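You operate a simulated robot arm through the tools that you are given. There is no shell and no other tool. Be economical: measure what you need, move in short steps, check, and stop when the job is done.

You are at the controls of a simulated two-armed robot. One attempt, no reset.

Task
Get the line running again and sort the purple book on it.
Fine: twist stop button 2 free, press reset and start on the button box, then lay the book on the top belt; leave the line running.

Only the result counts: the job must be done as asked and must still hold three seconds after the hand-in. Knocking over, shifting, dropping, spilling or breaking anything else fails it.

Robot
Two 7-joint arms with fingered hands on one trunk, on a base that drives. Base frame: it is fixed to the floor where the robot stands at the start and does not move with it; the origin is under the middle of the robot, x ahead of it, y to its left, z up. Lengths are in cm, angles in rad, forces in N, time in s.
The left shoulder is at the start at [7, 16.2, 135.5], the right one opposite. With the tool pointing down near the work surface each hand reaches from about 24 to 80 cm from the robot's upright axis, wherever it stands, measured 20 degrees to its own side. Places, roughly: stop button two [90, 0, 120]. Payload 4 kg a hand.
Tool frame (each hand has its own): the origin (TCP) lies between the finger pads and is the grasp point; the fingertips stand 2.6 cm ahead of it; z points along the fingers, y is the line along which they close. The gripper opens to 13.2 cm. The gripper's body begins 7.3 cm behind the TCP. The gripper is a hand of 4 fingers: y runs from the thumb to the fingers, the wrist lies at [0, 0, -22.4] in the tool frame.
Orientation is that of the tool frame in the base frame, as a unit quaternion [x, y, z, w]. With the fingers straight down and closing along the base's y, the tool's x points along the base's -x, its y along +y and its z along -z.

Tools
- The arms move only by the tool play_rows. It takes "left_steps", "right_steps" or both (then of equal length, played together; a hand with none holds still); each is a list of rows, each an object of numbers (a shift or turn left out is 0): "dx", "dy", "dz": the shift along the tool's x, y, z in units of 30 mm (1.0 is 30 mm); "ax", "ay", "az": the turn, a rotation vector about the tool's x, y, z in units of 6 degrees (1.0 is 6 degrees). In form: [{"dx": .., "dy": .., "dz": .., "ax": .., "ay": .., "az": ..}, ...]. A call has 1 to 20 rows; each row shifts and turns the commanded pose from where the row before left it, along the tool's axes as they then stand. A call with a number of a shift or a turn outside -1 to 1 is refused whole. Each row takes 0.2 s and may step no farther than 5 cm and 0.15 rad from the row before; otherwise, the whole call is refused. A pose out of reach is approached as far as the arm can. The call stops where the force on the tool passes 40 N (or 10 N more than at its start, if that is more) or the arm is blocked; 0.2 s more then pass. In this call time passes only in rows, and 0.2 s behind the last. It gives the time, the measured TCP pose, the force on the tool (base axes), the opening and the grip force at its end, in the units of the frame above (readings bear some noise), with the torque about the TCP (base axes, N m) and any sound that the robot's microphone picked up.
- Cameras (640 x 400 px; columns grow to the right, rows downward): "scene" is now at [11.04, 6.14, 157.79]; the picture's right is [0.71, -0.70, 0.00], its down [-0.44, -0.45, -0.77] and it looks along [0.54, 0.55, -0.63] (base axes); focal length 214 px, centre (320, 200). "left" rides on the left gripper at [-7.3, 0.6, -9.4] in its tool frame; the picture's right is [-0.08, -1.00, 0.00], its down [0.78, -0.06, -0.62] and it looks along [0.62, -0.05, 0.79] (tool axes); focal length 230 px, centre (320, 200). "right" rides on the right gripper at [7.3, 0.6, -9.4] in its tool frame; the picture's right is [-0.08, 1.00, 0.00], its down [-0.79, -0.06, -0.62] and it looks along [-0.61, -0.05, 0.79] (tool axes); focal length 230 px, centre (320, 200).
- grab_frame(camera): a new picture of that camera. It takes no simulated time.
- raise_lower(by): slides the trunk up (or, below 0, down) by that many cm; the arms and the scene camera ride with it, the base frame stays. It gives what a move gives, with no picture.
- steer(legs): drives the robot by 1 to 6 legs, each [ahead, left, turn to the left] in cm, cm and rad, along the robot's own axes; the way and the turn of a leg run together, so that a leg with both is an arc; at most 150 cm and 3.142 rad a leg. The arms and the cameras ride along, it lands a little off, and it stops where it bumps. It gives what a move gives.
- finger_targets(finger1, finger2, finger3, thumb_bend, hand): sets how far each is bent, from 0 (flat) to 1 (curled in); at 0.3 the hand is open as for a grip, at 0.7 the pads meet at the TCP. One left out holds its place. A second passes; each finger stops where it meets its share of the squeeze, and holds until it gets a number again. It is the only way to open and close the hand. It gives what a move gives, with no picture; readings hold the bend of each and the force on the fingers (four entries, about 0 where the hand has none), thumb and palm.
- aim_head(pan, tilt): turns the head with the scene camera to pan (to the left, within 1.501 rad either way) and tilt (down, from -0.506 to 1.204), counted from straight ahead of the robot. It gives what a move gives.
- measure_at(camera, pixels): there is no depth. For up to 12 entries [column, row, z] of the newest picture of that camera ("zoom" is the newest enlarged one), the place [x, y] in the base frame at which the ray of that pixel passes the height z, good to about 0.2 cm. It takes no simulated time.
- zoom(camera, box): a new picture of the part [left, top, right, bottom] of that camera's present view, enlarged. It takes no simulated time.
- finish_job(): hands the job in; it is judged then, once.

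Keep the steps short. Do not move on a guess: measure, check each grasp and each placing, and mend mistakes. In all there are 80 turns and 78 pictures (those below and enlarged ones count). Leave the grippers open and the arms clear of the work at the hand-in unless told otherwise, and finish with a single line.

The tools are called after ">>>" as name(argument=value, ...) on one line, values as JSON. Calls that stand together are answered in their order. play_rows: Moves the arms, as the interface text tells. Its arguments: {"type":"object","properties":{"left_steps":{"type":"array","items":{"type":"object","properties":{"dx":{"type":"number"},"dy":{"type":"number"},"dz":{"type":"number"},"ax":{"type":"number"},"ay":{"type":"number"},"az":{"type":"number"}}}},"right_steps":{"type":"array","items":{"type":"object","properties":{"dx":{"type":"number"},"dy":{"type":"number"},"dz":{"type":"number"},"ax":{"type":"number"},"ay":{"type":"number"},"az":{"type":"number"}}}}},"required":[]} The other tools are called the same way: raise_lower (by) slides the trunk up or down; finger_targets (finger1, finger2, finger3, thumb_bend, hand) moves the fingers one by one; steer (legs) drives the base; aim_head (pan, tilt) turns the head that bears the scene camera; grab_frame (camera) takes a picture; measure_at (camera, pixels) gives the place at which the rays of pixels pass given heights; zoom (camera, box) takes an enlarged picture of a part of a camera's view; finish_job () hands the job in.

At the start:

```text
clock: 0.0
left_position: [29.33, 38.5, 99.91]
left_tool_rot: [0.0, 1.0, 0.001, 0.0]
left_force: [0.3, -0.6, 0.5]
left_torque: [0.01, 0.01, 0.0]
left_grip_width: 13.17
left_finger_force: 0.1
left_shape: jaw
left_bend: [0.3, 0.3, 0.3, 0.3]
left_finger forces: [0.0, 0.0, 0.0, 0.1, 0.0, 0.1]
right_position: [33.43, 1.93, 152.41]
right_tool_rot: [-0.001, 1.0, -0.001, 0.0]
right_force: [0.3, 0.1, -0.4]
right_torque: [0.0, -0.01, -0.03]
right_grip_width: 13.18
right_finger_force: 0.0
right_shape: jaw
right_bend: [0.3, 0.3, 0.3, 0.3]
right_finger forces: [0.0, 0.1, 0.0, 0.1, 0.0, 0.0]
trunk travel left (down, up): [-83.4, 10.6]
robot x, y, heading: [-0.18, 0.35, -0.001]
head pan, tilt: [0.796, 0.686]
```

scene: 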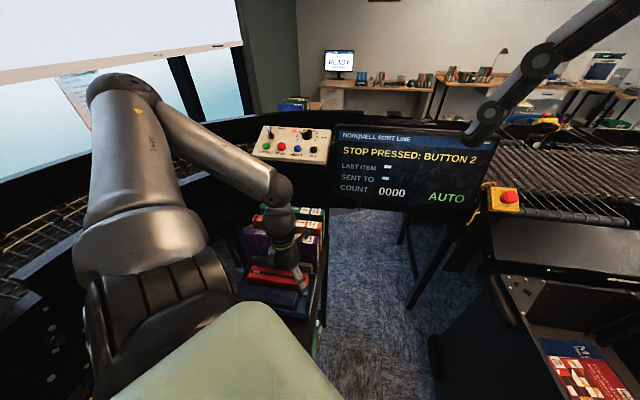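
right: 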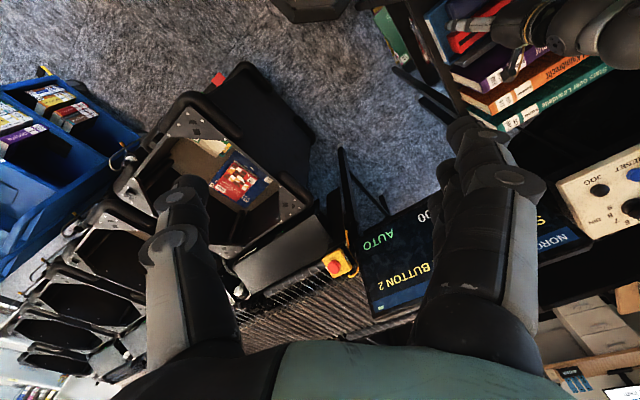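
left: 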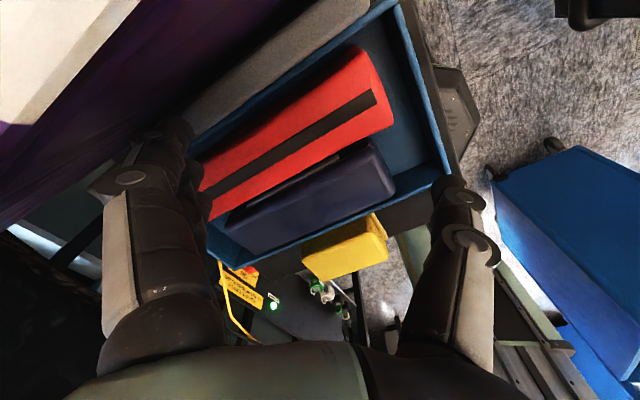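

I see the screen reading "STOP PRESSED: BUTTON 2", a button box around (292,143) and a yellow stop box around (505,198). I'll enlarge each of these, and the books.

>>> zoom(camera="scene", box=[240, 110, 350, 180])

>>> zoom(camera="scene", box=[220, 180, 340, 320])

>>> zoom(camera="scene", box=[440, 90, 640, 230])

```text
5.71 times, centred on (295, 145) of scene
```

zoom: 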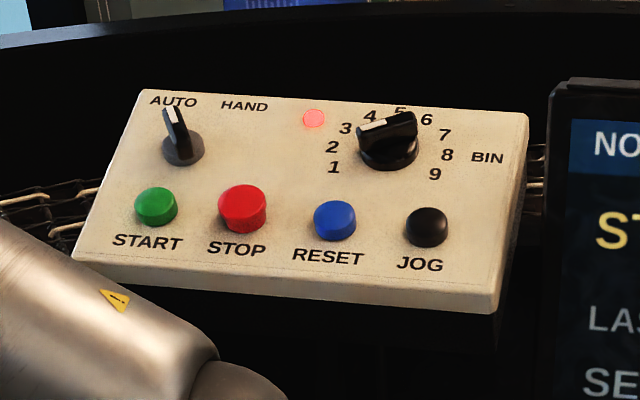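

```text
2.86 times, centred on (280, 250) of scene
```

zoom: 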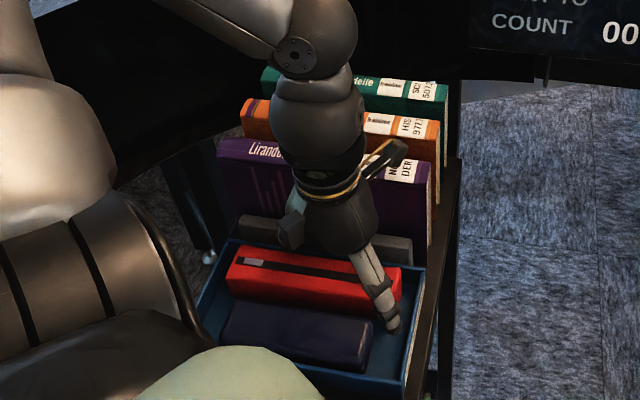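

```text
2.86 times, centred on (540, 160) of scene
```

zoom: 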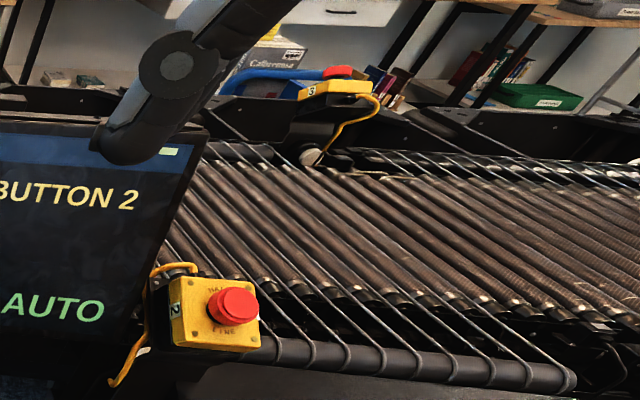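

The purple book stands beside the blue tray, behind the left hand. I'll look around: straight ahead first, for the belts and stop button 2.

>>> aim_head(pan=0.0, tilt=0.5)

>>> grab_frame(camera="scene")

>>> aim_head(pan=1.3, tilt=0.4)

>>> grab_frame(camera="scene")

```text
clock: 1.1
left_position: [29.21, 38.47, 100.01]
left_tool_rot: [0.0, 1.0, 0.0, 0.0]
left_force: [0.0, -0.9, -1.0]
left_torque: [0.0, 0.02, -0.04]
left_grip_width: 13.17
left_finger_force: 0.1
left_shape: jaw
left_bend: [0.3, 0.3, 0.3, 0.3]
left_finger forces: [0.1, 0.0, 0.0, 0.0, 0.0, 0.0]
right_position: [33.36, 1.75, 152.5]
right_tool_rot: [0.0, 1.0, 0.001, -0.001]
right_force: [0.1, 0.3, 0.4]
right_torque: [-0.03, -0.02, 0.0]
right_grip_width: 13.17
right_finger_force: 0.0
right_shape: jaw
right_bend: [0.3, 0.3, 0.3, 0.3]
right_finger forces: [0.1, 0.1, 0.1, 0.0, 0.0, 0.0]
trunk travel left (down, up): [-83.4, 10.6]
robot x, y, heading: [0.4, -0.02, -0.001]
head pan, tilt: [0.0, 0.499]
```

```text
71 pictures are left
```

scene: 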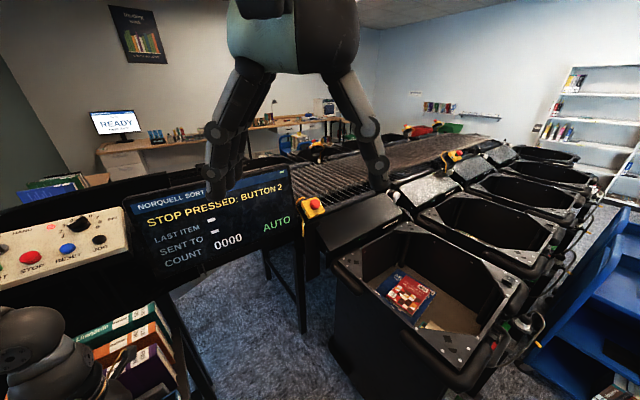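

```text
clock: 2.6
left_position: [29.18, 38.44, 100.0]
left_tool_rot: [0.0, 1.0, 0.0, 0.001]
left_force: [-0.3, -0.3, -0.1]
left_torque: [0.01, 0.01, -0.01]
left_grip_width: 13.18
left_finger_force: 0.1
left_shape: jaw
left_bend: [0.3, 0.3, 0.3, 0.3]
left_finger forces: [0.1, 0.0, 0.1, 0.0, 0.1, 0.1]
right_position: [33.41, 1.79, 152.55]
right_tool_rot: [0.0, 1.0, 0.0, 0.0]
right_force: [-0.4, -0.5, 0.6]
right_torque: [0.0, -0.03, 0.03]
right_grip_width: 13.19
right_finger_force: 0.0
right_shape: jaw
right_bend: [0.3, 0.3, 0.3, 0.3]
right_finger forces: [0.0, 0.1, 0.0, 0.0, 0.0, 0.0]
trunk travel left (down, up): [-83.4, 10.6]
robot x, y, heading: [0.1, 0.28, -0.0]
head pan, tilt: [1.3, 0.4]
```

```text
70 pictures are left
```

scene: 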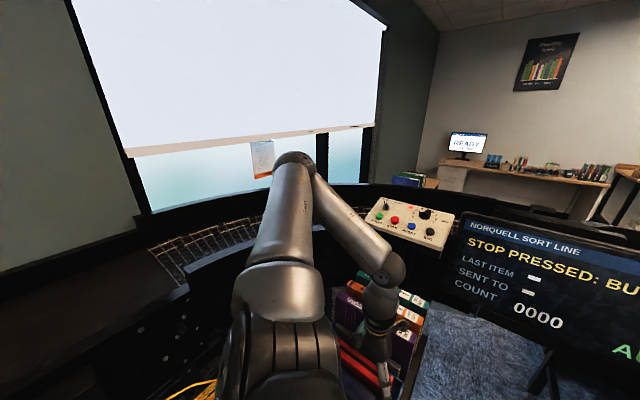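

I see a curved dark structure to the left with mesh, and a sheet at (262,157). I'll look farther left and zoom on the sheet.

>>> zoom(camera="scene", box=[235, 130, 295, 190])

>>> zoom(camera="scene", box=[0, 180, 260, 400])

>>> aim_head(pan=1.5, tilt=0.9)

>>> grab_frame(camera="scene")

```text
6.67 times, centred on (265, 160) of scene
```

zoom: 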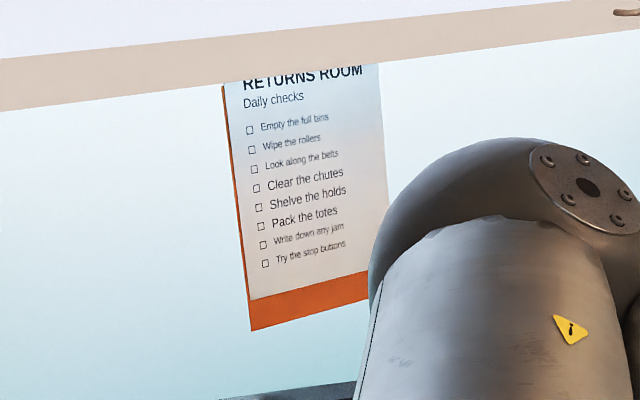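

```text
1.82 times, centred on (130, 290) of scene
```

zoom: 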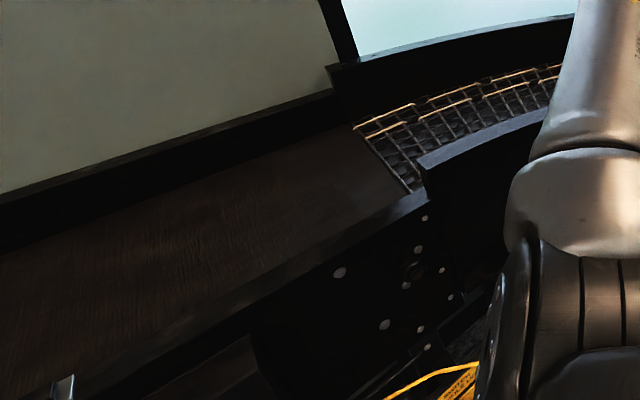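

```text
clock: 3.5
left_position: [29.29, 38.51, 99.99]
left_tool_rot: [0.0, 1.0, 0.0, 0.0]
left_force: [-0.5, 0.9, 1.0]
left_torque: [0.02, -0.05, 0.0]
left_grip_width: 13.18
left_finger_force: 0.0
left_shape: jaw
left_bend: [0.3, 0.3, 0.3, 0.3]
left_finger forces: [0.0, 0.0, 0.0, 0.0, 0.1, 0.0]
right_position: [33.55, 1.78, 152.56]
right_tool_rot: [0.0, 1.0, 0.0, 0.001]
right_force: [0.4, -0.5, -0.9]
right_torque: [-0.05, -0.02, 0.0]
right_grip_width: 13.17
right_finger_force: 0.0
right_shape: jaw
right_bend: [0.3, 0.3, 0.3, 0.3]
right_finger forces: [0.0, 0.0, 0.0, 0.0, 0.0, 0.0]
trunk travel left (down, up): [-83.4, 10.6]
robot x, y, heading: [0.21, -0.23, -0.0]
head pan, tilt: [1.499, 0.901]
```

```text
67 pictures are left
```

scene: 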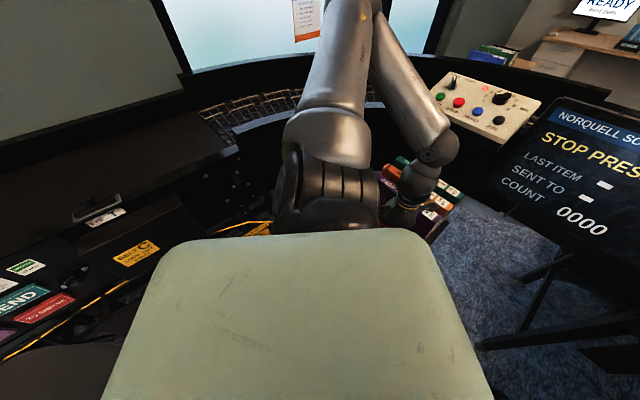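

A belt runs along the left and behind me. I'll tilt the head up a bit to see it and its labels.

>>> zoom(camera="scene", box=[0, 180, 200, 360])

>>> aim_head(pan=1.5, tilt=0.35)

>>> grab_frame(camera="scene")

>>> aim_head(pan=-1.2, tilt=0.6)

>>> grab_frame(camera="scene")

```text
2.22 times, centred on (100, 270) of scene
```

zoom: 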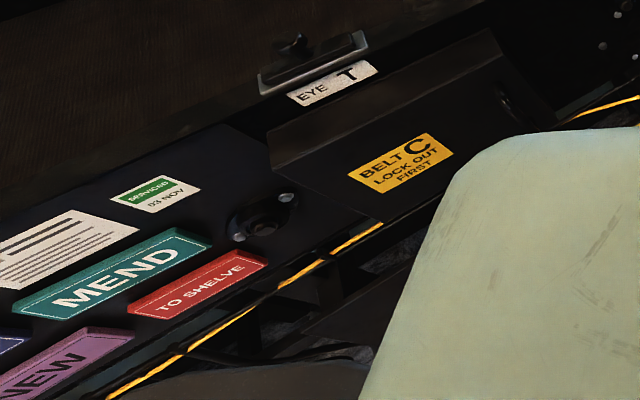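

```text
clock: 4.5
left_position: [29.28, 38.49, 99.97]
left_tool_rot: [0.0, 1.0, 0.0, 0.0]
left_force: [0.6, -0.1, -0.2]
left_torque: [0.02, -0.04, 0.0]
left_grip_width: 13.19
left_finger_force: 0.1
left_shape: jaw
left_bend: [0.3, 0.3, 0.3, 0.3]
left_finger forces: [0.0, 0.1, 0.1, 0.0, 0.0, 0.0]
right_position: [33.45, 1.8, 152.6]
right_tool_rot: [-0.001, 1.0, 0.0, -0.001]
right_force: [-0.3, -0.3, -0.3]
right_torque: [0.0, -0.02, 0.03]
right_grip_width: 13.18
right_finger_force: 0.1
right_shape: jaw
right_bend: [0.3, 0.3, 0.3, 0.3]
right_finger forces: [0.0, 0.0, 0.0, 0.1, 0.0, 0.0]
trunk travel left (down, up): [-83.4, 10.6]
robot x, y, heading: [-0.41, 0.02, -0.0]
head pan, tilt: [1.499, 0.351]
```

```text
65 pictures are left
```

scene: 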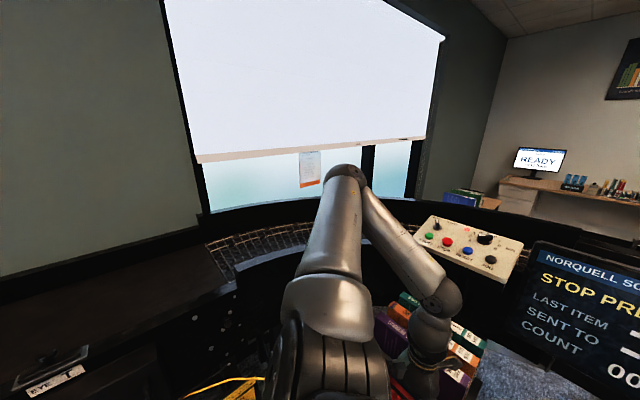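

```text
clock: 6.9
left_position: [29.33, 38.51, 99.93]
left_tool_rot: [0.0, 1.0, 0.0, -0.001]
left_force: [-0.7, 0.6, 0.4]
left_torque: [0.02, 0.03, 0.0]
left_grip_width: 13.17
left_finger_force: 0.0
left_shape: jaw
left_bend: [0.3, 0.3, 0.3, 0.3]
left_finger forces: [0.0, 0.0, 0.0, 0.0, 0.0, 0.0]
right_position: [33.48, 1.88, 152.53]
right_tool_rot: [0.0, 1.0, 0.001, 0.0]
right_force: [0.4, -0.2, 0.1]
right_torque: [0.0, -0.02, -0.01]
right_grip_width: 13.19
right_finger_force: 0.1
right_shape: jaw
right_bend: [0.3, 0.3, 0.3, 0.3]
right_finger forces: [0.0, 0.1, 0.1, 0.1, 0.0, 0.0]
trunk travel left (down, up): [-83.4, 10.6]
robot x, y, heading: [0.23, -0.19, 0.0]
head pan, tilt: [-1.201, 0.6]
```

```text
64 pictures are left
```

scene: 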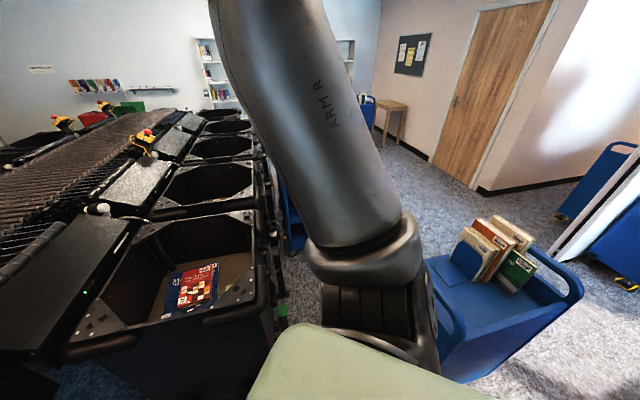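

The line's eye "T" sits on the upper left belt. Stop button first: look straight ahead and zoom on it, measuring it.

>>> aim_head(pan=0.0, tilt=0.45)

>>> zoom(camera="scene", box=[250, 170, 410, 270])

>>> zoom(camera="right", box=[220, 200, 420, 325])

```text
clock: 8.3
left_position: [29.31, 38.43, 99.99]
left_tool_rot: [0.0, 1.0, 0.0, -0.001]
left_force: [-0.4, 0.9, -1.0]
left_torque: [0.0, 0.02, 0.01]
left_grip_width: 13.2
left_finger_force: 0.0
left_shape: jaw
left_bend: [0.3, 0.3, 0.3, 0.3]
left_finger forces: [0.1, 0.0, 0.1, 0.0, 0.0, 0.0]
right_position: [33.48, 1.84, 152.51]
right_tool_rot: [0.001, 1.0, 0.0, 0.001]
right_force: [-0.3, -0.6, -0.8]
right_torque: [0.01, 0.02, 0.04]
right_grip_width: 13.16
right_finger_force: 0.1
right_shape: jaw
right_bend: [0.3, 0.3, 0.3, 0.3]
right_finger forces: [0.0, 0.0, 0.0, 0.0, 0.0, 0.0]
trunk travel left (down, up): [-83.4, 10.6]
robot x, y, heading: [0.06, -0.09, -0.001]
head pan, tilt: [0.0, 0.45]
```

```text
4.00 times, centred on (330, 220) of scene
```

zoom: 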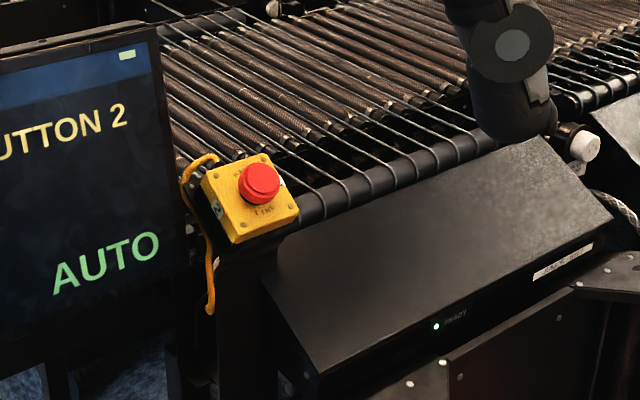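

```text
3.20 times, centred on (320, 262) of right
```

zoom: 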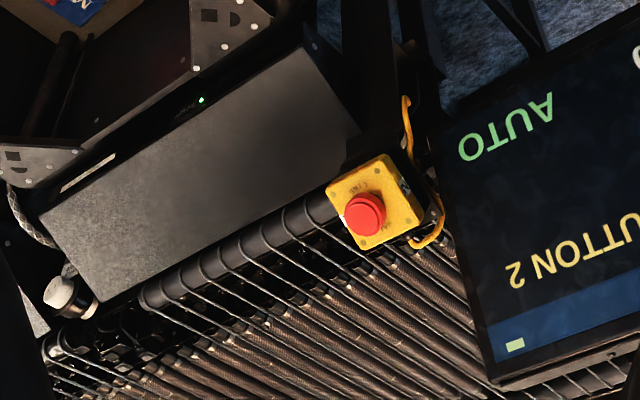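

Red cap in the right enlarged picture at (365,213); measuring its ray, then one from the scene camera.

>>> measure_at(camera="zoom", pixels=[[365, 215, 110], [365, 215, 115], [365, 215, 120], [365, 215, 125], [376, 202, 115], [325, 193, 115], [385, 155, 115], [425, 218, 115], [362, 250, 115]])

>>> zoom(camera="scene", box=[290, 200, 338, 230])

```text
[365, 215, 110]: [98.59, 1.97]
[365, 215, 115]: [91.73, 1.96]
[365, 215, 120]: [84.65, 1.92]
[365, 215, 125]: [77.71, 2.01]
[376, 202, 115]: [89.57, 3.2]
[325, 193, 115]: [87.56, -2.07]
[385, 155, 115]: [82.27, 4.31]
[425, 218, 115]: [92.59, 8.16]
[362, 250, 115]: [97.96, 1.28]
```

```text
13.33 times, centred on (314, 215) of scene
```

zoom: 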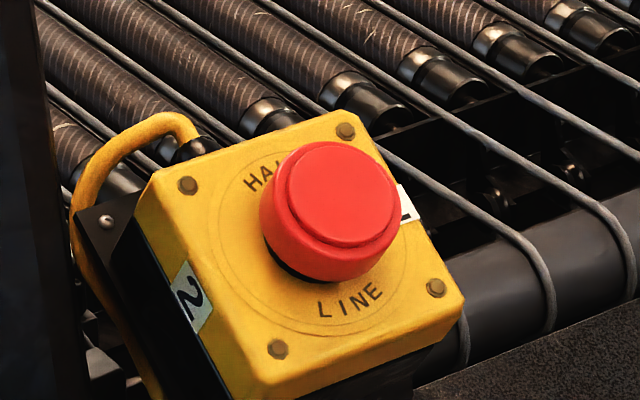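

Measuring the cap's face centre (343,195) and the screws in this enlargement.

>>> measure_at(camera="zoom", pixels=[[343, 195, 115], [343, 195, 118], [343, 195, 121], [343, 195, 124], [188, 185, 115], [346, 131, 115], [436, 288, 115], [278, 348, 115], [285, 200, 118], [402, 190, 118], [340, 145, 118], [345, 245, 118]])

```text
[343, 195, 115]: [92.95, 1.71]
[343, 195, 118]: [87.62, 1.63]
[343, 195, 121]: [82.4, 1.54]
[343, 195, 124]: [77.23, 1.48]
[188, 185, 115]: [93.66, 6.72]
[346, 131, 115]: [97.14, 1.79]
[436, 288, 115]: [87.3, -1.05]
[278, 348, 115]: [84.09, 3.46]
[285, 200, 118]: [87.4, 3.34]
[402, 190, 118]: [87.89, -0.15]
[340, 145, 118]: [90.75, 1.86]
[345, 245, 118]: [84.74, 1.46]
```

The button is roughly at [87, 1.7, 118], its face tilted toward me. I need to get nearer. I'll check floor clearance ahead by tilting down.

>>> aim_head(pan=0.0, tilt=1.0)

>>> grab_frame(camera="scene")

```text
clock: 9.3
left_position: [29.27, 38.59, 99.91]
left_tool_rot: [0.0, 1.0, 0.0, -0.001]
left_force: [0.2, 0.4, 0.1]
left_torque: [0.01, 0.02, -0.01]
left_grip_width: 13.15
left_finger_force: 0.0
left_shape: jaw
left_bend: [0.3, 0.3, 0.3, 0.3]
left_finger forces: [0.0, 0.1, 0.1, 0.0, 0.1, 0.0]
right_position: [33.49, 1.72, 152.49]
right_tool_rot: [0.0, 1.0, 0.0, 0.0]
right_force: [-0.4, 0.5, 0.3]
right_torque: [-0.01, 0.01, 0.01]
right_grip_width: 13.16
right_finger_force: 0.2
right_shape: jaw
right_bend: [0.3, 0.3, 0.3, 0.3]
right_finger forces: [0.0, 0.0, 0.1, 0.0, 0.0, 0.0]
trunk travel left (down, up): [-83.4, 10.6]
robot x, y, heading: [-0.38, -0.11, -0.003]
head pan, tilt: [0.0, 1.0]
```

```text
60 pictures are left
```

scene: 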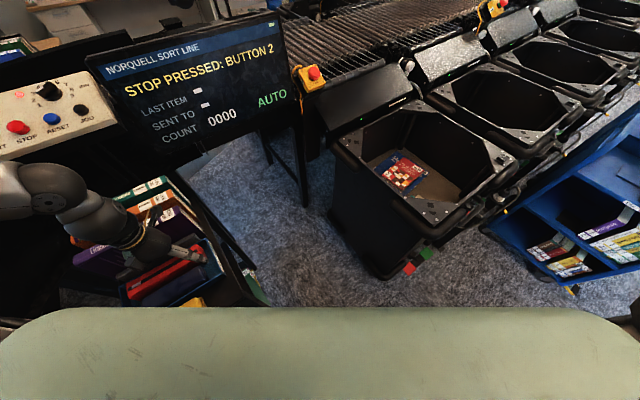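

Measuring bin bottom, table leg and the cart's right edge.

>>> measure_at(camera="scene", pixels=[[332, 222, 0], [385, 280, 0], [306, 205, 0], [335, 148, 70], [425, 240, 70], [235, 290, 85], [225, 255, 85], [165, 170, 85], [200, 145, 110], [255, 300, 40]])

```text
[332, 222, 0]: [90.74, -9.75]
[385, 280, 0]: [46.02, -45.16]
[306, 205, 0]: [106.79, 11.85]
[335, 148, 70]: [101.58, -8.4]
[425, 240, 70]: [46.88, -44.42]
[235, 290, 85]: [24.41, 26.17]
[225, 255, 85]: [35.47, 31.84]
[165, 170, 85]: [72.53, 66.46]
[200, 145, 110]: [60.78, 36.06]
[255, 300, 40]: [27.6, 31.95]
```

The path is diagonal: cart edge to the left, bins to the right. First I raise the left hand clear (39 cm straight up) so it does not sweep the books or screen.

>>> play_rows(left_steps=[{"dz": -1}, {"dz": -1}, {"dz": -1}, {"dz": -1}, {"dz": -1}, {"dz": -1}, {"dz": -1}, {"dz": -1}, {"dz": -1}, {"dz": -1}, {"dz": -1}, {"dz": -1}, {"dz": -1}])

>>> grab_frame(camera="left")

>>> aim_head(pan=0.9, tilt=0.85)

>>> grab_frame(camera="scene")

```text
clock: 12.1
left_position: [29.38, 38.65, 107.97]
left_tool_rot: [0.001, 1.0, 0.001, 0.0]
left_force: [-0.1, 0.0, -0.5]
left_torque: [0.02, 0.0, -0.03]
left_grip_width: 13.18
left_finger_force: 0.0
left_shape: jaw
left_bend: [0.3, 0.3, 0.3, 0.3]
left_finger forces: [0.0, 0.0, 0.0, 0.0, 0.2, 0.0]
left hand out of reach, approached as far as the arm can: row 3, 4, 5, 6, 7, 8, 9, 10, 11, 12, 13
right_position: [33.47, 1.89, 152.41]
right_tool_rot: [0.0, 1.0, 0.0, 0.0]
right_force: [0.8, 0.6, -0.5]
right_torque: [0.0, 0.01, 0.02]
right_grip_width: 13.22
right_finger_force: 0.0
right_shape: jaw
right_bend: [0.3, 0.3, 0.3, 0.3]
right_finger forces: [0.0, 0.0, 0.1, 0.0, 0.1, 0.0]
trunk travel left (down, up): [-83.4, 10.6]
robot x, y, heading: [-0.12, 0.12, -0.004]
head pan, tilt: [0.0, 1.0]
```

```text
59 pictures are left
```

left: 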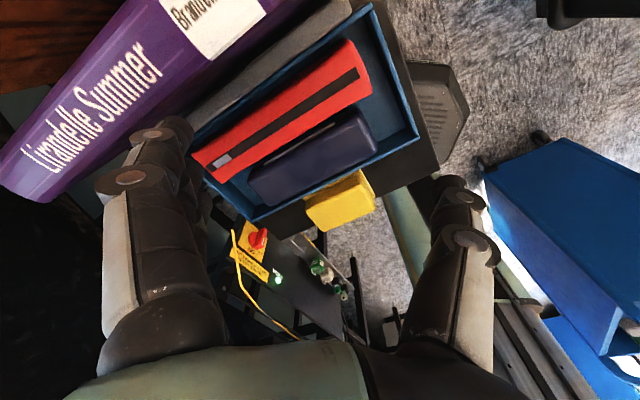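

```text
clock: 13.3
left_position: [29.29, 38.53, 108.08]
left_tool_rot: [-0.001, 1.0, 0.0, 0.0]
left_force: [-0.3, -0.4, -0.5]
left_torque: [0.02, 0.0, 0.02]
left_grip_width: 13.2
left_finger_force: 0.0
left_shape: jaw
left_bend: [0.3, 0.3, 0.3, 0.3]
left_finger forces: [0.0, 0.1, 0.1, 0.0, 0.0, 0.0]
right_position: [33.46, 1.92, 152.56]
right_tool_rot: [0.0, 1.0, 0.001, 0.0]
right_force: [-1.1, -0.3, 0.3]
right_torque: [0.02, -0.01, -0.02]
right_grip_width: 13.19
right_finger_force: 0.0
right_shape: jaw
right_bend: [0.3, 0.3, 0.3, 0.3]
right_finger forces: [0.0, 0.1, 0.1, 0.0, 0.0, 0.1]
trunk travel left (down, up): [-83.4, 10.6]
robot x, y, heading: [0.26, -0.09, 0.002]
head pan, tilt: [0.901, 0.85]
```

```text
58 pictures are left
```

scene: 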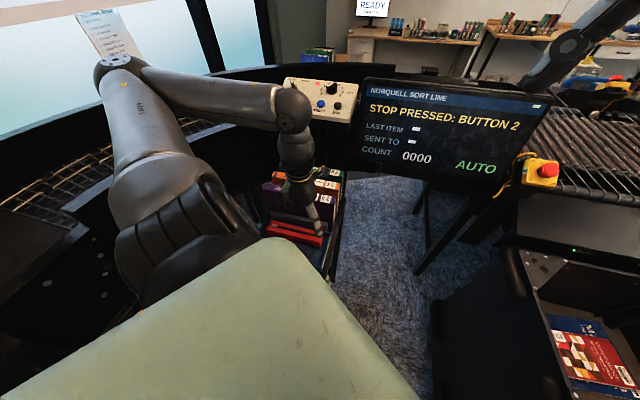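

The left hand reached its limit at z 108. I'll instead pull it back towards the body by 12 cm, and then raise the trunk to gain height.

>>> play_rows(left_steps=[{"dx": 1}, {"dx": 1}, {"dx": 1}, {"dx": 1}])

>>> raise_lower(by=10)

>>> grab_frame(camera="scene")

```text
clock: 14.3
left_position: [28.09, 40.3, 108.34]
left_tool_rot: [0.0, 1.0, -0.001, 0.0]
left_force: [-0.3, 0.3, 1.0]
left_torque: [0.0, 0.03, 0.01]
left_grip_width: 13.19
left_finger_force: 0.0
left_shape: jaw
left_bend: [0.3, 0.3, 0.3, 0.3]
left_finger forces: [0.0, 0.0, 0.0, 0.0, 0.0, 0.0]
left hand out of reach, approached as far as the arm can: row 1, 2, 3, 4
right_position: [33.42, 1.84, 152.5]
right_tool_rot: [0.0, 1.0, -0.001, 0.001]
right_force: [-0.6, -0.4, 0.4]
right_torque: [0.01, 0.02, 0.02]
right_grip_width: 13.18
right_finger_force: 0.0
right_shape: jaw
right_bend: [0.3, 0.3, 0.3, 0.3]
right_finger forces: [0.0, 0.1, 0.0, 0.0, 0.0, 0.0]
trunk travel left (down, up): [-83.4, 10.6]
robot x, y, heading: [0.33, 0.19, 0.003]
head pan, tilt: [0.901, 0.85]
```

```text
clock: 15.6
left_position: [28.01, 40.37, 118.33]
left_tool_rot: [0.0, 1.0, 0.0, 0.0]
left_force: [-0.9, 0.0, 0.2]
left_torque: [-0.03, 0.02, 0.02]
left_grip_width: 13.2
left_finger_force: 0.2
left_shape: jaw
left_bend: [0.3, 0.3, 0.3, 0.3]
left_finger forces: [0.1, 0.0, 0.0, 0.1, 0.0, 0.0]
right_position: [33.41, 1.8, 162.39]
right_tool_rot: [0.0, 1.0, 0.0, 0.0]
right_force: [0.0, -0.1, 0.0]
right_torque: [-0.01, 0.01, -0.01]
right_grip_width: 13.16
right_finger_force: 0.1
right_shape: jaw
right_bend: [0.3, 0.3, 0.3, 0.3]
right_finger forces: [0.1, 0.1, 0.0, 0.0, 0.1, 0.0]
trunk travel left (down, up): [-93.4, 0.6]
robot x, y, heading: [-0.17, -0.18, -0.004]
head pan, tilt: [0.901, 0.85]
```

```text
57 pictures are left
```

scene: 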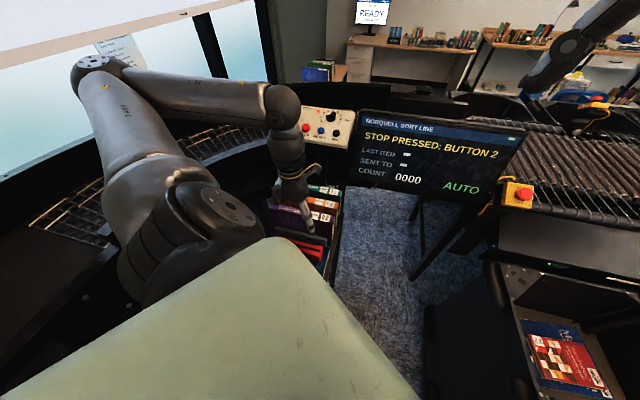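

Trunk raised by 10. The left command likely overshot; I'll bring it back down 24 cm to resync and see whether the hand retracts.

>>> play_rows(left_steps=[{"dz": 1}, {"dz": 1}, {"dz": 1}, {"dz": 1}, {"dz": 1}, {"dz": 1}, {"dz": 1}, {"dz": 1}])

```text
clock: 17.2
left_position: [28.34, 39.67, 98.22]
left_tool_rot: [0.001, 1.0, 0.001, 0.006]
left_force: [-3.0, -3.3, 19.0]
left_torque: [1.56, -0.4, 0.11]
left_grip_width: 13.19
left_finger_force: 0.0
left_shape: jaw
left_bend: [0.23, 0.3, 0.3, 0.3]
left_finger forces: [19.2, 0.0, 0.0, 0.1, 0.0, 0.0]
right_position: [33.06, 1.11, 162.68]
right_tool_rot: [0.0, 1.0, 0.003, 0.001]
right_force: [-0.6, -0.7, 0.3]
right_torque: [0.03, 0.01, -0.03]
right_grip_width: 13.19
right_finger_force: 0.1
right_shape: jaw
right_bend: [0.3, 0.3, 0.3, 0.3]
right_finger forces: [0.0, 0.0, 0.0, 0.0, 0.0, 0.0]
trunk travel left (down, up): [-93.4, 0.6]
robot x, y, heading: [-0.41, -0.12, 0.003]
head pan, tilt: [0.901, 0.85]
stopped in row 8 (left hand): the force on the tool passed its limit at 59 N (the readings are from after the stop); the commanded pose is now the measured one
```

It pressed something with 19 N at z 98 (the command does not overshoot, noted). Lifting up right away and checking.

>>> play_rows(left_steps=[{"dz": -0.5}, {"dz": -0.5}, {"dz": -1}, {"dz": -1}, {"dz": -1}, {"dz": -1}, {"dz": -1}])

>>> grab_frame(camera="left")

>>> zoom(camera="scene", box=[240, 80, 380, 290])

```text
clock: 18.8
left_position: [28.42, 40.08, 115.64]
left_tool_rot: [0.002, 1.0, -0.003, 0.004]
left_force: [-0.4, 0.1, 0.4]
left_torque: [-0.01, -0.02, -0.04]
left_grip_width: 13.18
left_finger_force: 0.1
left_shape: jaw
left_bend: [0.3, 0.3, 0.3, 0.3]
left_finger forces: [0.1, 0.0, 0.0, 0.0, 0.1, 0.1]
right_position: [33.37, 1.86, 162.49]
right_tool_rot: [0.0, 1.0, 0.001, 0.0]
right_force: [0.0, 0.6, -0.8]
right_torque: [0.01, 0.0, 0.02]
right_grip_width: 13.15
right_finger_force: 0.2
right_shape: jaw
right_bend: [0.3, 0.3, 0.3, 0.3]
right_finger forces: [0.0, 0.0, 0.0, 0.0, 0.0, 0.0]
trunk travel left (down, up): [-93.4, 0.6]
robot x, y, heading: [-0.15, 0.17, 0.0]
head pan, tilt: [0.901, 0.85]
```

```text
56 pictures are left
```

left: 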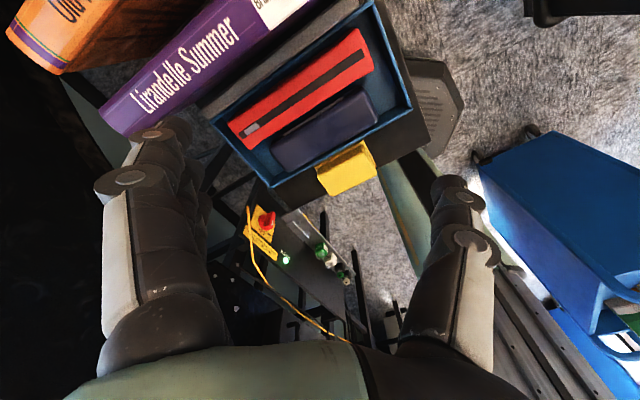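

```text
1.90 times, centred on (310, 185) of scene
```

zoom: 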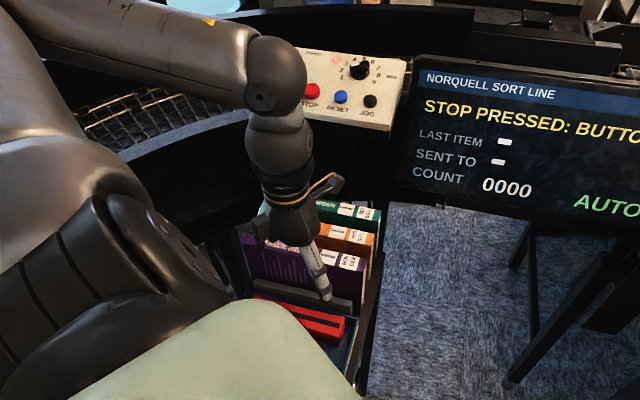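

Nothing has shifted. Before sidestepping right I check the blue cart on the right.

>>> aim_head(pan=-1.3, tilt=0.9)

>>> grab_frame(camera="scene")

```text
clock: 20.9
left_position: [28.42, 40.22, 115.61]
left_tool_rot: [0.001, 1.0, -0.003, 0.004]
left_force: [0.6, -0.3, 0.2]
left_torque: [0.02, -0.01, 0.0]
left_grip_width: 13.19
left_finger_force: 0.1
left_shape: jaw
left_bend: [0.3, 0.3, 0.3, 0.3]
left_finger forces: [0.0, 0.0, 0.0, 0.1, 0.0, 0.0]
right_position: [33.49, 1.84, 162.39]
right_tool_rot: [0.0, 1.0, 0.0, -0.001]
right_force: [-0.5, 0.0, -0.1]
right_torque: [-0.02, 0.01, -0.02]
right_grip_width: 13.2
right_finger_force: 0.0
right_shape: jaw
right_bend: [0.3, 0.3, 0.3, 0.3]
right_finger forces: [0.0, 0.0, 0.1, 0.1, 0.0, 0.0]
trunk travel left (down, up): [-93.4, 0.6]
robot x, y, heading: [-0.17, -0.04, -0.003]
head pan, tilt: [-1.3, 0.901]
```

```text
54 pictures are left
```

scene: 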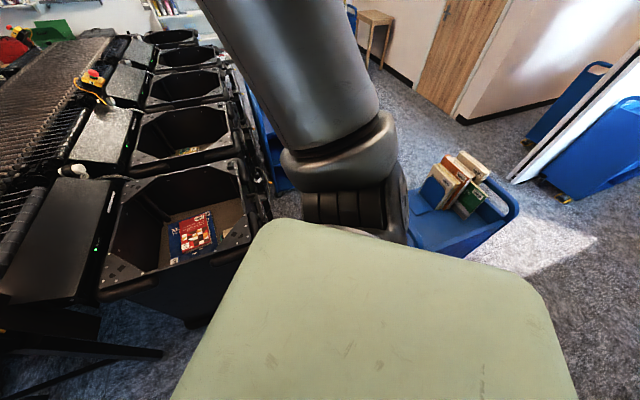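

>>> measure_at(camera="scene", pixels=[[415, 245, 70], [460, 255, 70], [518, 210, 80], [410, 180, 70], [190, 325, 0], [225, 285, 70]])

```text
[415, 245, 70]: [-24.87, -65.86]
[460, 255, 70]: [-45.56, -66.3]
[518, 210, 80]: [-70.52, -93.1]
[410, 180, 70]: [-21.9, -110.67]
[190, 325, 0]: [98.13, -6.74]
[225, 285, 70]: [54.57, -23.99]
```

Clear on the right. I drive a modest 14 cm ahead and 4 cm right with a slight left turn.

>>> steer(legs=[[14, -4, 0.12]])

>>> aim_head(pan=-0.1, tilt=0.6)

>>> grab_frame(camera="scene")

```text
clock: 21.8
left_position: [29.42, 40.56, 115.8]
left_tool_rot: [-0.013, 1.0, -0.003, 0.008]
left_force: [0.0, 0.2, 0.2]
left_torque: [-0.01, -0.06, 0.01]
left_grip_width: 13.2
left_finger_force: 0.0
left_shape: jaw
left_bend: [0.3, 0.3, 0.3, 0.3]
left_finger forces: [0.1, 0.0, 0.0, 0.0, 0.1, 0.1]
right_position: [35.2, 2.4, 162.9]
right_tool_rot: [-0.016, 1.0, -0.001, 0.005]
right_force: [-0.6, 0.0, 0.9]
right_torque: [-0.05, -0.08, 0.0]
right_grip_width: 13.18
right_finger_force: 0.1
right_shape: jaw
right_bend: [0.3, 0.3, 0.3, 0.3]
right_finger forces: [0.1, 0.1, 0.0, 0.0, 0.1, 0.1]
trunk travel left (down, up): [-93.4, 0.6]
robot x, y, heading: [3.53, -0.88, 0.027]
head pan, tilt: [-1.3, 0.901]
stopped in leg 1: the robot was blocked; the commanded pose is now the measured one
```

```text
clock: 23.2
left_position: [30.44, 40.2, 115.66]
left_tool_rot: [-0.013, 1.0, -0.002, 0.004]
left_force: [0.2, 0.9, -0.1]
left_torque: [0.02, -0.01, -0.02]
left_grip_width: 13.19
left_finger_force: 0.0
left_shape: jaw
left_bend: [0.3, 0.3, 0.3, 0.3]
left_finger forces: [0.1, 0.1, 0.0, 0.1, 0.0, 0.1]
right_position: [36.42, 2.05, 162.59]
right_tool_rot: [-0.016, 1.0, 0.0, 0.001]
right_force: [0.1, -0.8, 0.7]
right_torque: [0.01, -0.01, 0.02]
right_grip_width: 13.19
right_finger_force: 0.0
right_shape: jaw
right_bend: [0.3, 0.3, 0.3, 0.3]
right_finger forces: [0.1, 0.1, 0.0, 0.0, 0.0, 0.0]
trunk travel left (down, up): [-93.4, 0.6]
robot x, y, heading: [3.4, -0.77, 0.031]
head pan, tilt: [-0.099, 0.6]
```

```text
53 pictures are left
```

scene: 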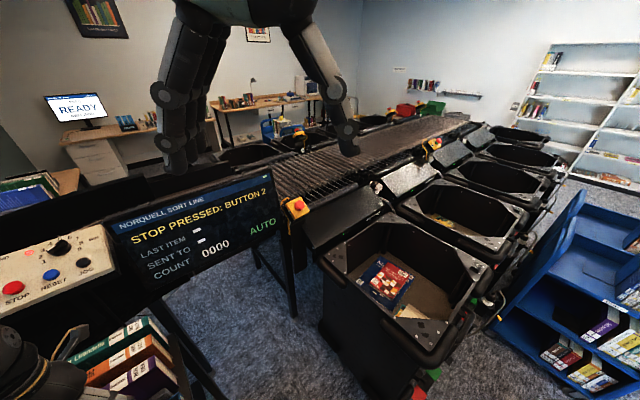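

The base was blocked after 3.5 cm, likely the cart's corner at the front left. I back off, sidestep right, then look down to see.

>>> steer(legs=[[-2.5, 0, -0.03], [0, -10, 0]])

>>> aim_head(pan=0.7, tilt=1.2)

>>> grab_frame(camera="scene")

>>> grab_frame(camera="left")

```text
clock: 24.8
left_position: [29.65, 30.05, 115.24]
left_tool_rot: [-0.001, 1.0, -0.005, 0.003]
left_force: [0.5, -0.3, -0.1]
left_torque: [-0.03, 0.03, 0.01]
left_grip_width: 13.2
left_finger_force: 0.0
left_shape: jaw
left_bend: [0.3, 0.3, 0.3, 0.3]
left_finger forces: [0.0, 0.1, 0.0, 0.1, 0.0, 0.1]
right_position: [34.65, -7.97, 162.47]
right_tool_rot: [-0.002, 1.0, -0.004, -0.002]
right_force: [1.1, 0.6, -0.6]
right_torque: [-0.07, 0.01, -0.02]
right_grip_width: 13.19
right_finger_force: 0.0
right_shape: jaw
right_bend: [0.3, 0.3, 0.3, 0.3]
right_finger forces: [0.0, 0.0, 0.1, 0.0, 0.0, 0.0]
trunk travel left (down, up): [-93.4, 0.6]
robot x, y, heading: [0.82, -11.17, 0.004]
head pan, tilt: [-0.099, 0.6]
```

```text
clock: 25.9
left_position: [29.26, 29.28, 115.62]
left_tool_rot: [0.001, 1.0, -0.001, 0.003]
left_force: [1.5, 0.7, 0.0]
left_torque: [0.0, 0.0, 0.04]
left_grip_width: 13.17
left_finger_force: 0.0
left_shape: jaw
left_bend: [0.3, 0.3, 0.3, 0.3]
left_finger forces: [0.1, 0.0, 0.1, 0.0, 0.1, 0.0]
right_position: [34.16, -9.06, 162.47]
right_tool_rot: [-0.002, 1.0, 0.0, -0.001]
right_force: [-0.5, 1.3, 0.7]
right_torque: [0.03, -0.02, 0.01]
right_grip_width: 13.18
right_finger_force: 0.1
right_shape: jaw
right_bend: [0.3, 0.3, 0.3, 0.3]
right_finger forces: [0.1, 0.1, 0.1, 0.1, 0.0, 0.0]
trunk travel left (down, up): [-93.4, 0.6]
robot x, y, heading: [1.08, -10.91, 0.002]
head pan, tilt: [0.7, 1.201]
```

```text
52 pictures are left
```

scene: 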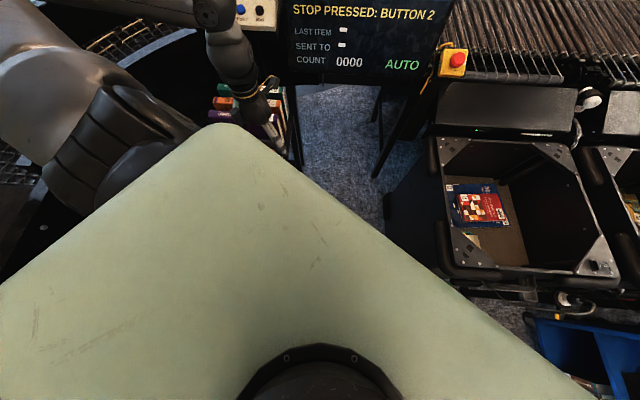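

```text
51 pictures are left
```

left: 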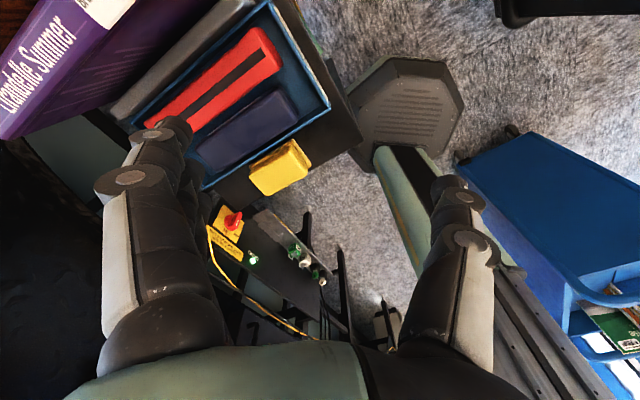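

The octagonal robot base shows at (405,115). I measure its extent and the cart's nearest edges.

>>> measure_at(camera="left", pixels=[[347, 130, 25], [375, 60, 25], [440, 60, 25], [465, 105, 25], [445, 170, 25], [365, 175, 25], [360, 140, 78], [320, 50, 78], [300, 20, 78], [505, 20, 60], [232, 222, 70], [457, 165, 60]])

```text
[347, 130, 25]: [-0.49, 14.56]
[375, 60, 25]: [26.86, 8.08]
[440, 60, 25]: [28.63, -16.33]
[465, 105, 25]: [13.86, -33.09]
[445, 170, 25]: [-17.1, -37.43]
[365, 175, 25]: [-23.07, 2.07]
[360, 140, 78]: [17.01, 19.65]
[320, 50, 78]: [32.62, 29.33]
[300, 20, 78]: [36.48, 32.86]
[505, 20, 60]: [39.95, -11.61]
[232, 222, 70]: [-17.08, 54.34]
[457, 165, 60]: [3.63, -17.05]
```

Base half-width is about 25; the cart corner at (17,20) blocked me. From (1,-11) there is about 5 cm to spare driving 13 cm ahead, with the bins over 30 away.

>>> steer(legs=[[13, -2, 0]])

>>> aim_head(pan=0.1, tilt=0.7)

>>> grab_frame(camera="scene")

```text
clock: 27.2
left_position: [41.88, 27.24, 115.67]
left_tool_rot: [0.0, 1.0, -0.003, 0.004]
left_force: [0.5, 0.0, 0.5]
left_torque: [-0.03, -0.04, 0.0]
left_grip_width: 13.19
left_finger_force: 0.0
left_shape: jaw
left_bend: [0.3, 0.3, 0.3, 0.3]
left_finger forces: [0.0, 0.1, 0.0, 0.0, 0.0, 0.0]
right_position: [46.81, -11.0, 162.66]
right_tool_rot: [-0.002, 1.0, -0.001, 0.003]
right_force: [-0.6, 0.0, 0.3]
right_torque: [0.0, -0.02, -0.01]
right_grip_width: 13.2
right_finger_force: 0.1
right_shape: jaw
right_bend: [0.3, 0.3, 0.3, 0.3]
right_finger forces: [0.0, 0.1, 0.0, 0.0, 0.0, 0.0]
trunk travel left (down, up): [-93.4, 0.6]
robot x, y, heading: [14.56, -13.29, 0.001]
head pan, tilt: [0.7, 1.201]
```

```text
clock: 28.2
left_position: [42.35, 27.18, 115.53]
left_tool_rot: [0.0, 1.0, -0.002, 0.003]
left_force: [0.1, -0.1, 0.2]
left_torque: [0.0, 0.03, 0.01]
left_grip_width: 13.17
left_finger_force: 0.0
left_shape: jaw
left_bend: [0.3, 0.3, 0.3, 0.3]
left_finger forces: [0.0, 0.0, 0.0, 0.0, 0.0, 0.0]
right_position: [47.4, -10.92, 162.42]
right_tool_rot: [-0.002, 1.0, -0.001, -0.001]
right_force: [0.3, -0.3, -0.2]
right_torque: [-0.01, 0.0, 0.0]
right_grip_width: 13.17
right_finger_force: 0.1
right_shape: jaw
right_bend: [0.3, 0.3, 0.3, 0.3]
right_finger forces: [0.0, 0.1, 0.0, 0.0, 0.1, 0.1]
trunk travel left (down, up): [-93.4, 0.6]
robot x, y, heading: [14.02, -12.79, 0.005]
head pan, tilt: [0.099, 0.7]
```

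```text
50 pictures are left
```

scene: 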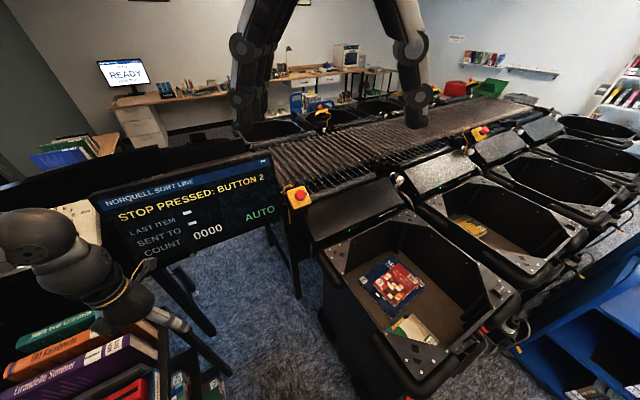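

Good view, robot at (14,-13). Now I bring the right hand over toward the button at about (68, 1.7, 145) to look at it with the wrist camera.

>>> play_rows(right_steps=[{"dx": -0.86, "dy": 0.525, "dz": 0.71}, {"dx": -0.86, "dy": 0.525, "dz": 0.71}, {"dx": -0.86, "dy": 0.525, "dz": 0.71}, {"dx": -0.86, "dy": 0.525, "dz": 0.71}, {"dx": -0.86, "dy": 0.525, "dz": 0.71}, {"dx": -0.86, "dy": 0.525, "dz": 0.71}, {"dx": -0.86, "dy": 0.525, "dz": 0.71}, {"dx": -0.86, "dy": 0.525, "dz": 0.71}])

>>> grab_frame(camera="right")

>>> zoom(camera="scene", box=[270, 175, 334, 215])

```text
clock: 30.0
left_position: [42.28, 27.31, 115.52]
left_tool_rot: [0.0, 1.0, -0.002, 0.004]
left_force: [0.4, 0.5, 0.2]
left_torque: [0.0, 0.01, 0.01]
left_grip_width: 13.15
left_finger_force: 0.0
left_shape: jaw
left_bend: [0.3, 0.3, 0.3, 0.3]
left_finger forces: [0.0, 0.0, 0.0, 0.1, 0.0, 0.0]
right_position: [68.43, 1.61, 147.4]
right_tool_rot: [0.003, 1.0, 0.005, 0.0]
right_force: [-0.1, -0.1, -0.2]
right_torque: [-0.01, 0.02, -0.02]
right_grip_width: 13.17
right_finger_force: 0.0
right_shape: jaw
right_bend: [0.3, 0.3, 0.3, 0.3]
right_finger forces: [0.1, 0.0, 0.0, 0.0, 0.0, 0.1]
right hand out of reach, approached as far as the arm can: row 1, 2, 3, 4, 8
trunk travel left (down, up): [-93.4, 0.6]
robot x, y, heading: [13.82, -13.12, 0.007]
head pan, tilt: [0.099, 0.7]
```

```text
49 pictures are left
```

right: 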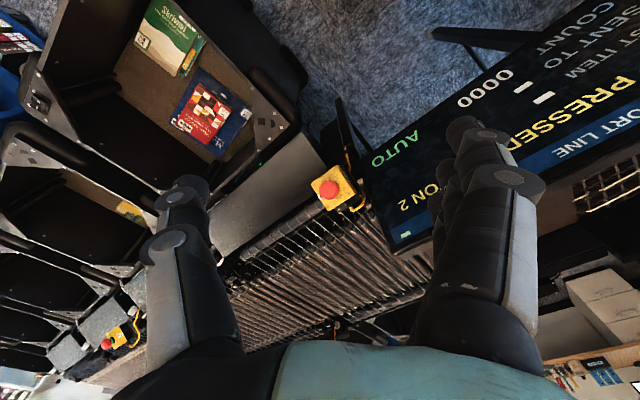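

```text
10.00 times, centred on (302, 195) of scene
```

zoom: 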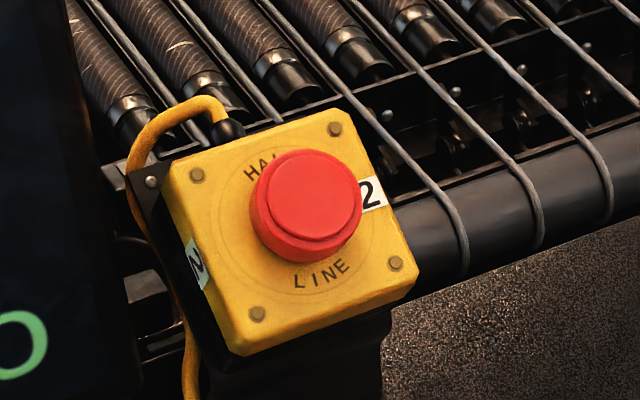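

Measuring cap and screws in the scene enlargement, and the cap in the right picture at (330,189).

>>> measure_at(camera="zoom", pixels=[[313, 196, 116], [313, 196, 120], [196, 175, 116], [196, 175, 112], [335, 128, 116], [335, 128, 112], [396, 262, 116], [396, 262, 112], [257, 313, 116], [257, 313, 112], [297, 220, 116], [297, 220, 112]])

>>> zoom(camera="right", box=[298, 160, 362, 220])

```text
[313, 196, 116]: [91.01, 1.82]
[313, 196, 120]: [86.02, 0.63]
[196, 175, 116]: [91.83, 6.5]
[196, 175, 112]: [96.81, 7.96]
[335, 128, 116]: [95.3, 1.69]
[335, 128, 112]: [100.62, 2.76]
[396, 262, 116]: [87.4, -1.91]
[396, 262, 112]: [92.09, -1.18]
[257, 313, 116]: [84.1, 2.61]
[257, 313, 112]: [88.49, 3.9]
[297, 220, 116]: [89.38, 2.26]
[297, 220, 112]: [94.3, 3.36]
```

```text
6.67 times, centred on (330, 190) of right
```

zoom: 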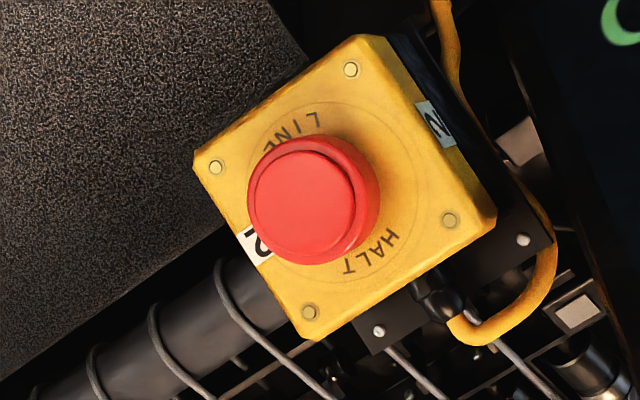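

>>> measure_at(camera="zoom", pixels=[[307, 203, 116], [307, 203, 120], [449, 220, 116], [449, 220, 112], [310, 312, 116], [310, 312, 112], [216, 167, 116], [216, 167, 112], [351, 69, 116], [351, 69, 112]])

```text
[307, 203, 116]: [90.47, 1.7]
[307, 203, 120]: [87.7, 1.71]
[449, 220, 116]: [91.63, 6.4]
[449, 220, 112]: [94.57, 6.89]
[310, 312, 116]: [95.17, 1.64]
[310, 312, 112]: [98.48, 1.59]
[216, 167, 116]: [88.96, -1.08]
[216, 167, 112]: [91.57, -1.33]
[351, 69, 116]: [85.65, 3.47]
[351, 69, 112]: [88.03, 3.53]
```

Solved: cap face centre ≈ (89.8, 1.6, 117.0), plate normal ≈ (-0.43,-0.36,0.83), cap ≈ 4 cm wide. I check the screen's right edge (scene (271,152)/(283,228); right (362,182)/(397,252)) for clearance.

>>> measure_at(camera="scene", pixels=[[272, 152, 120], [272, 152, 130], [283, 228, 95], [283, 228, 105]])

>>> measure_at(camera="right", pixels=[[397, 252, 120], [397, 252, 130], [362, 183, 95], [362, 183, 105]])

```text
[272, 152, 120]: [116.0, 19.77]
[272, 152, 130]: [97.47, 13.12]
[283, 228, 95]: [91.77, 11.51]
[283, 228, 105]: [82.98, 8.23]
```

```text
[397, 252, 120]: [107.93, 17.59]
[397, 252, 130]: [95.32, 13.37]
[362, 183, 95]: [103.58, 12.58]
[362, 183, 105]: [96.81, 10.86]
```

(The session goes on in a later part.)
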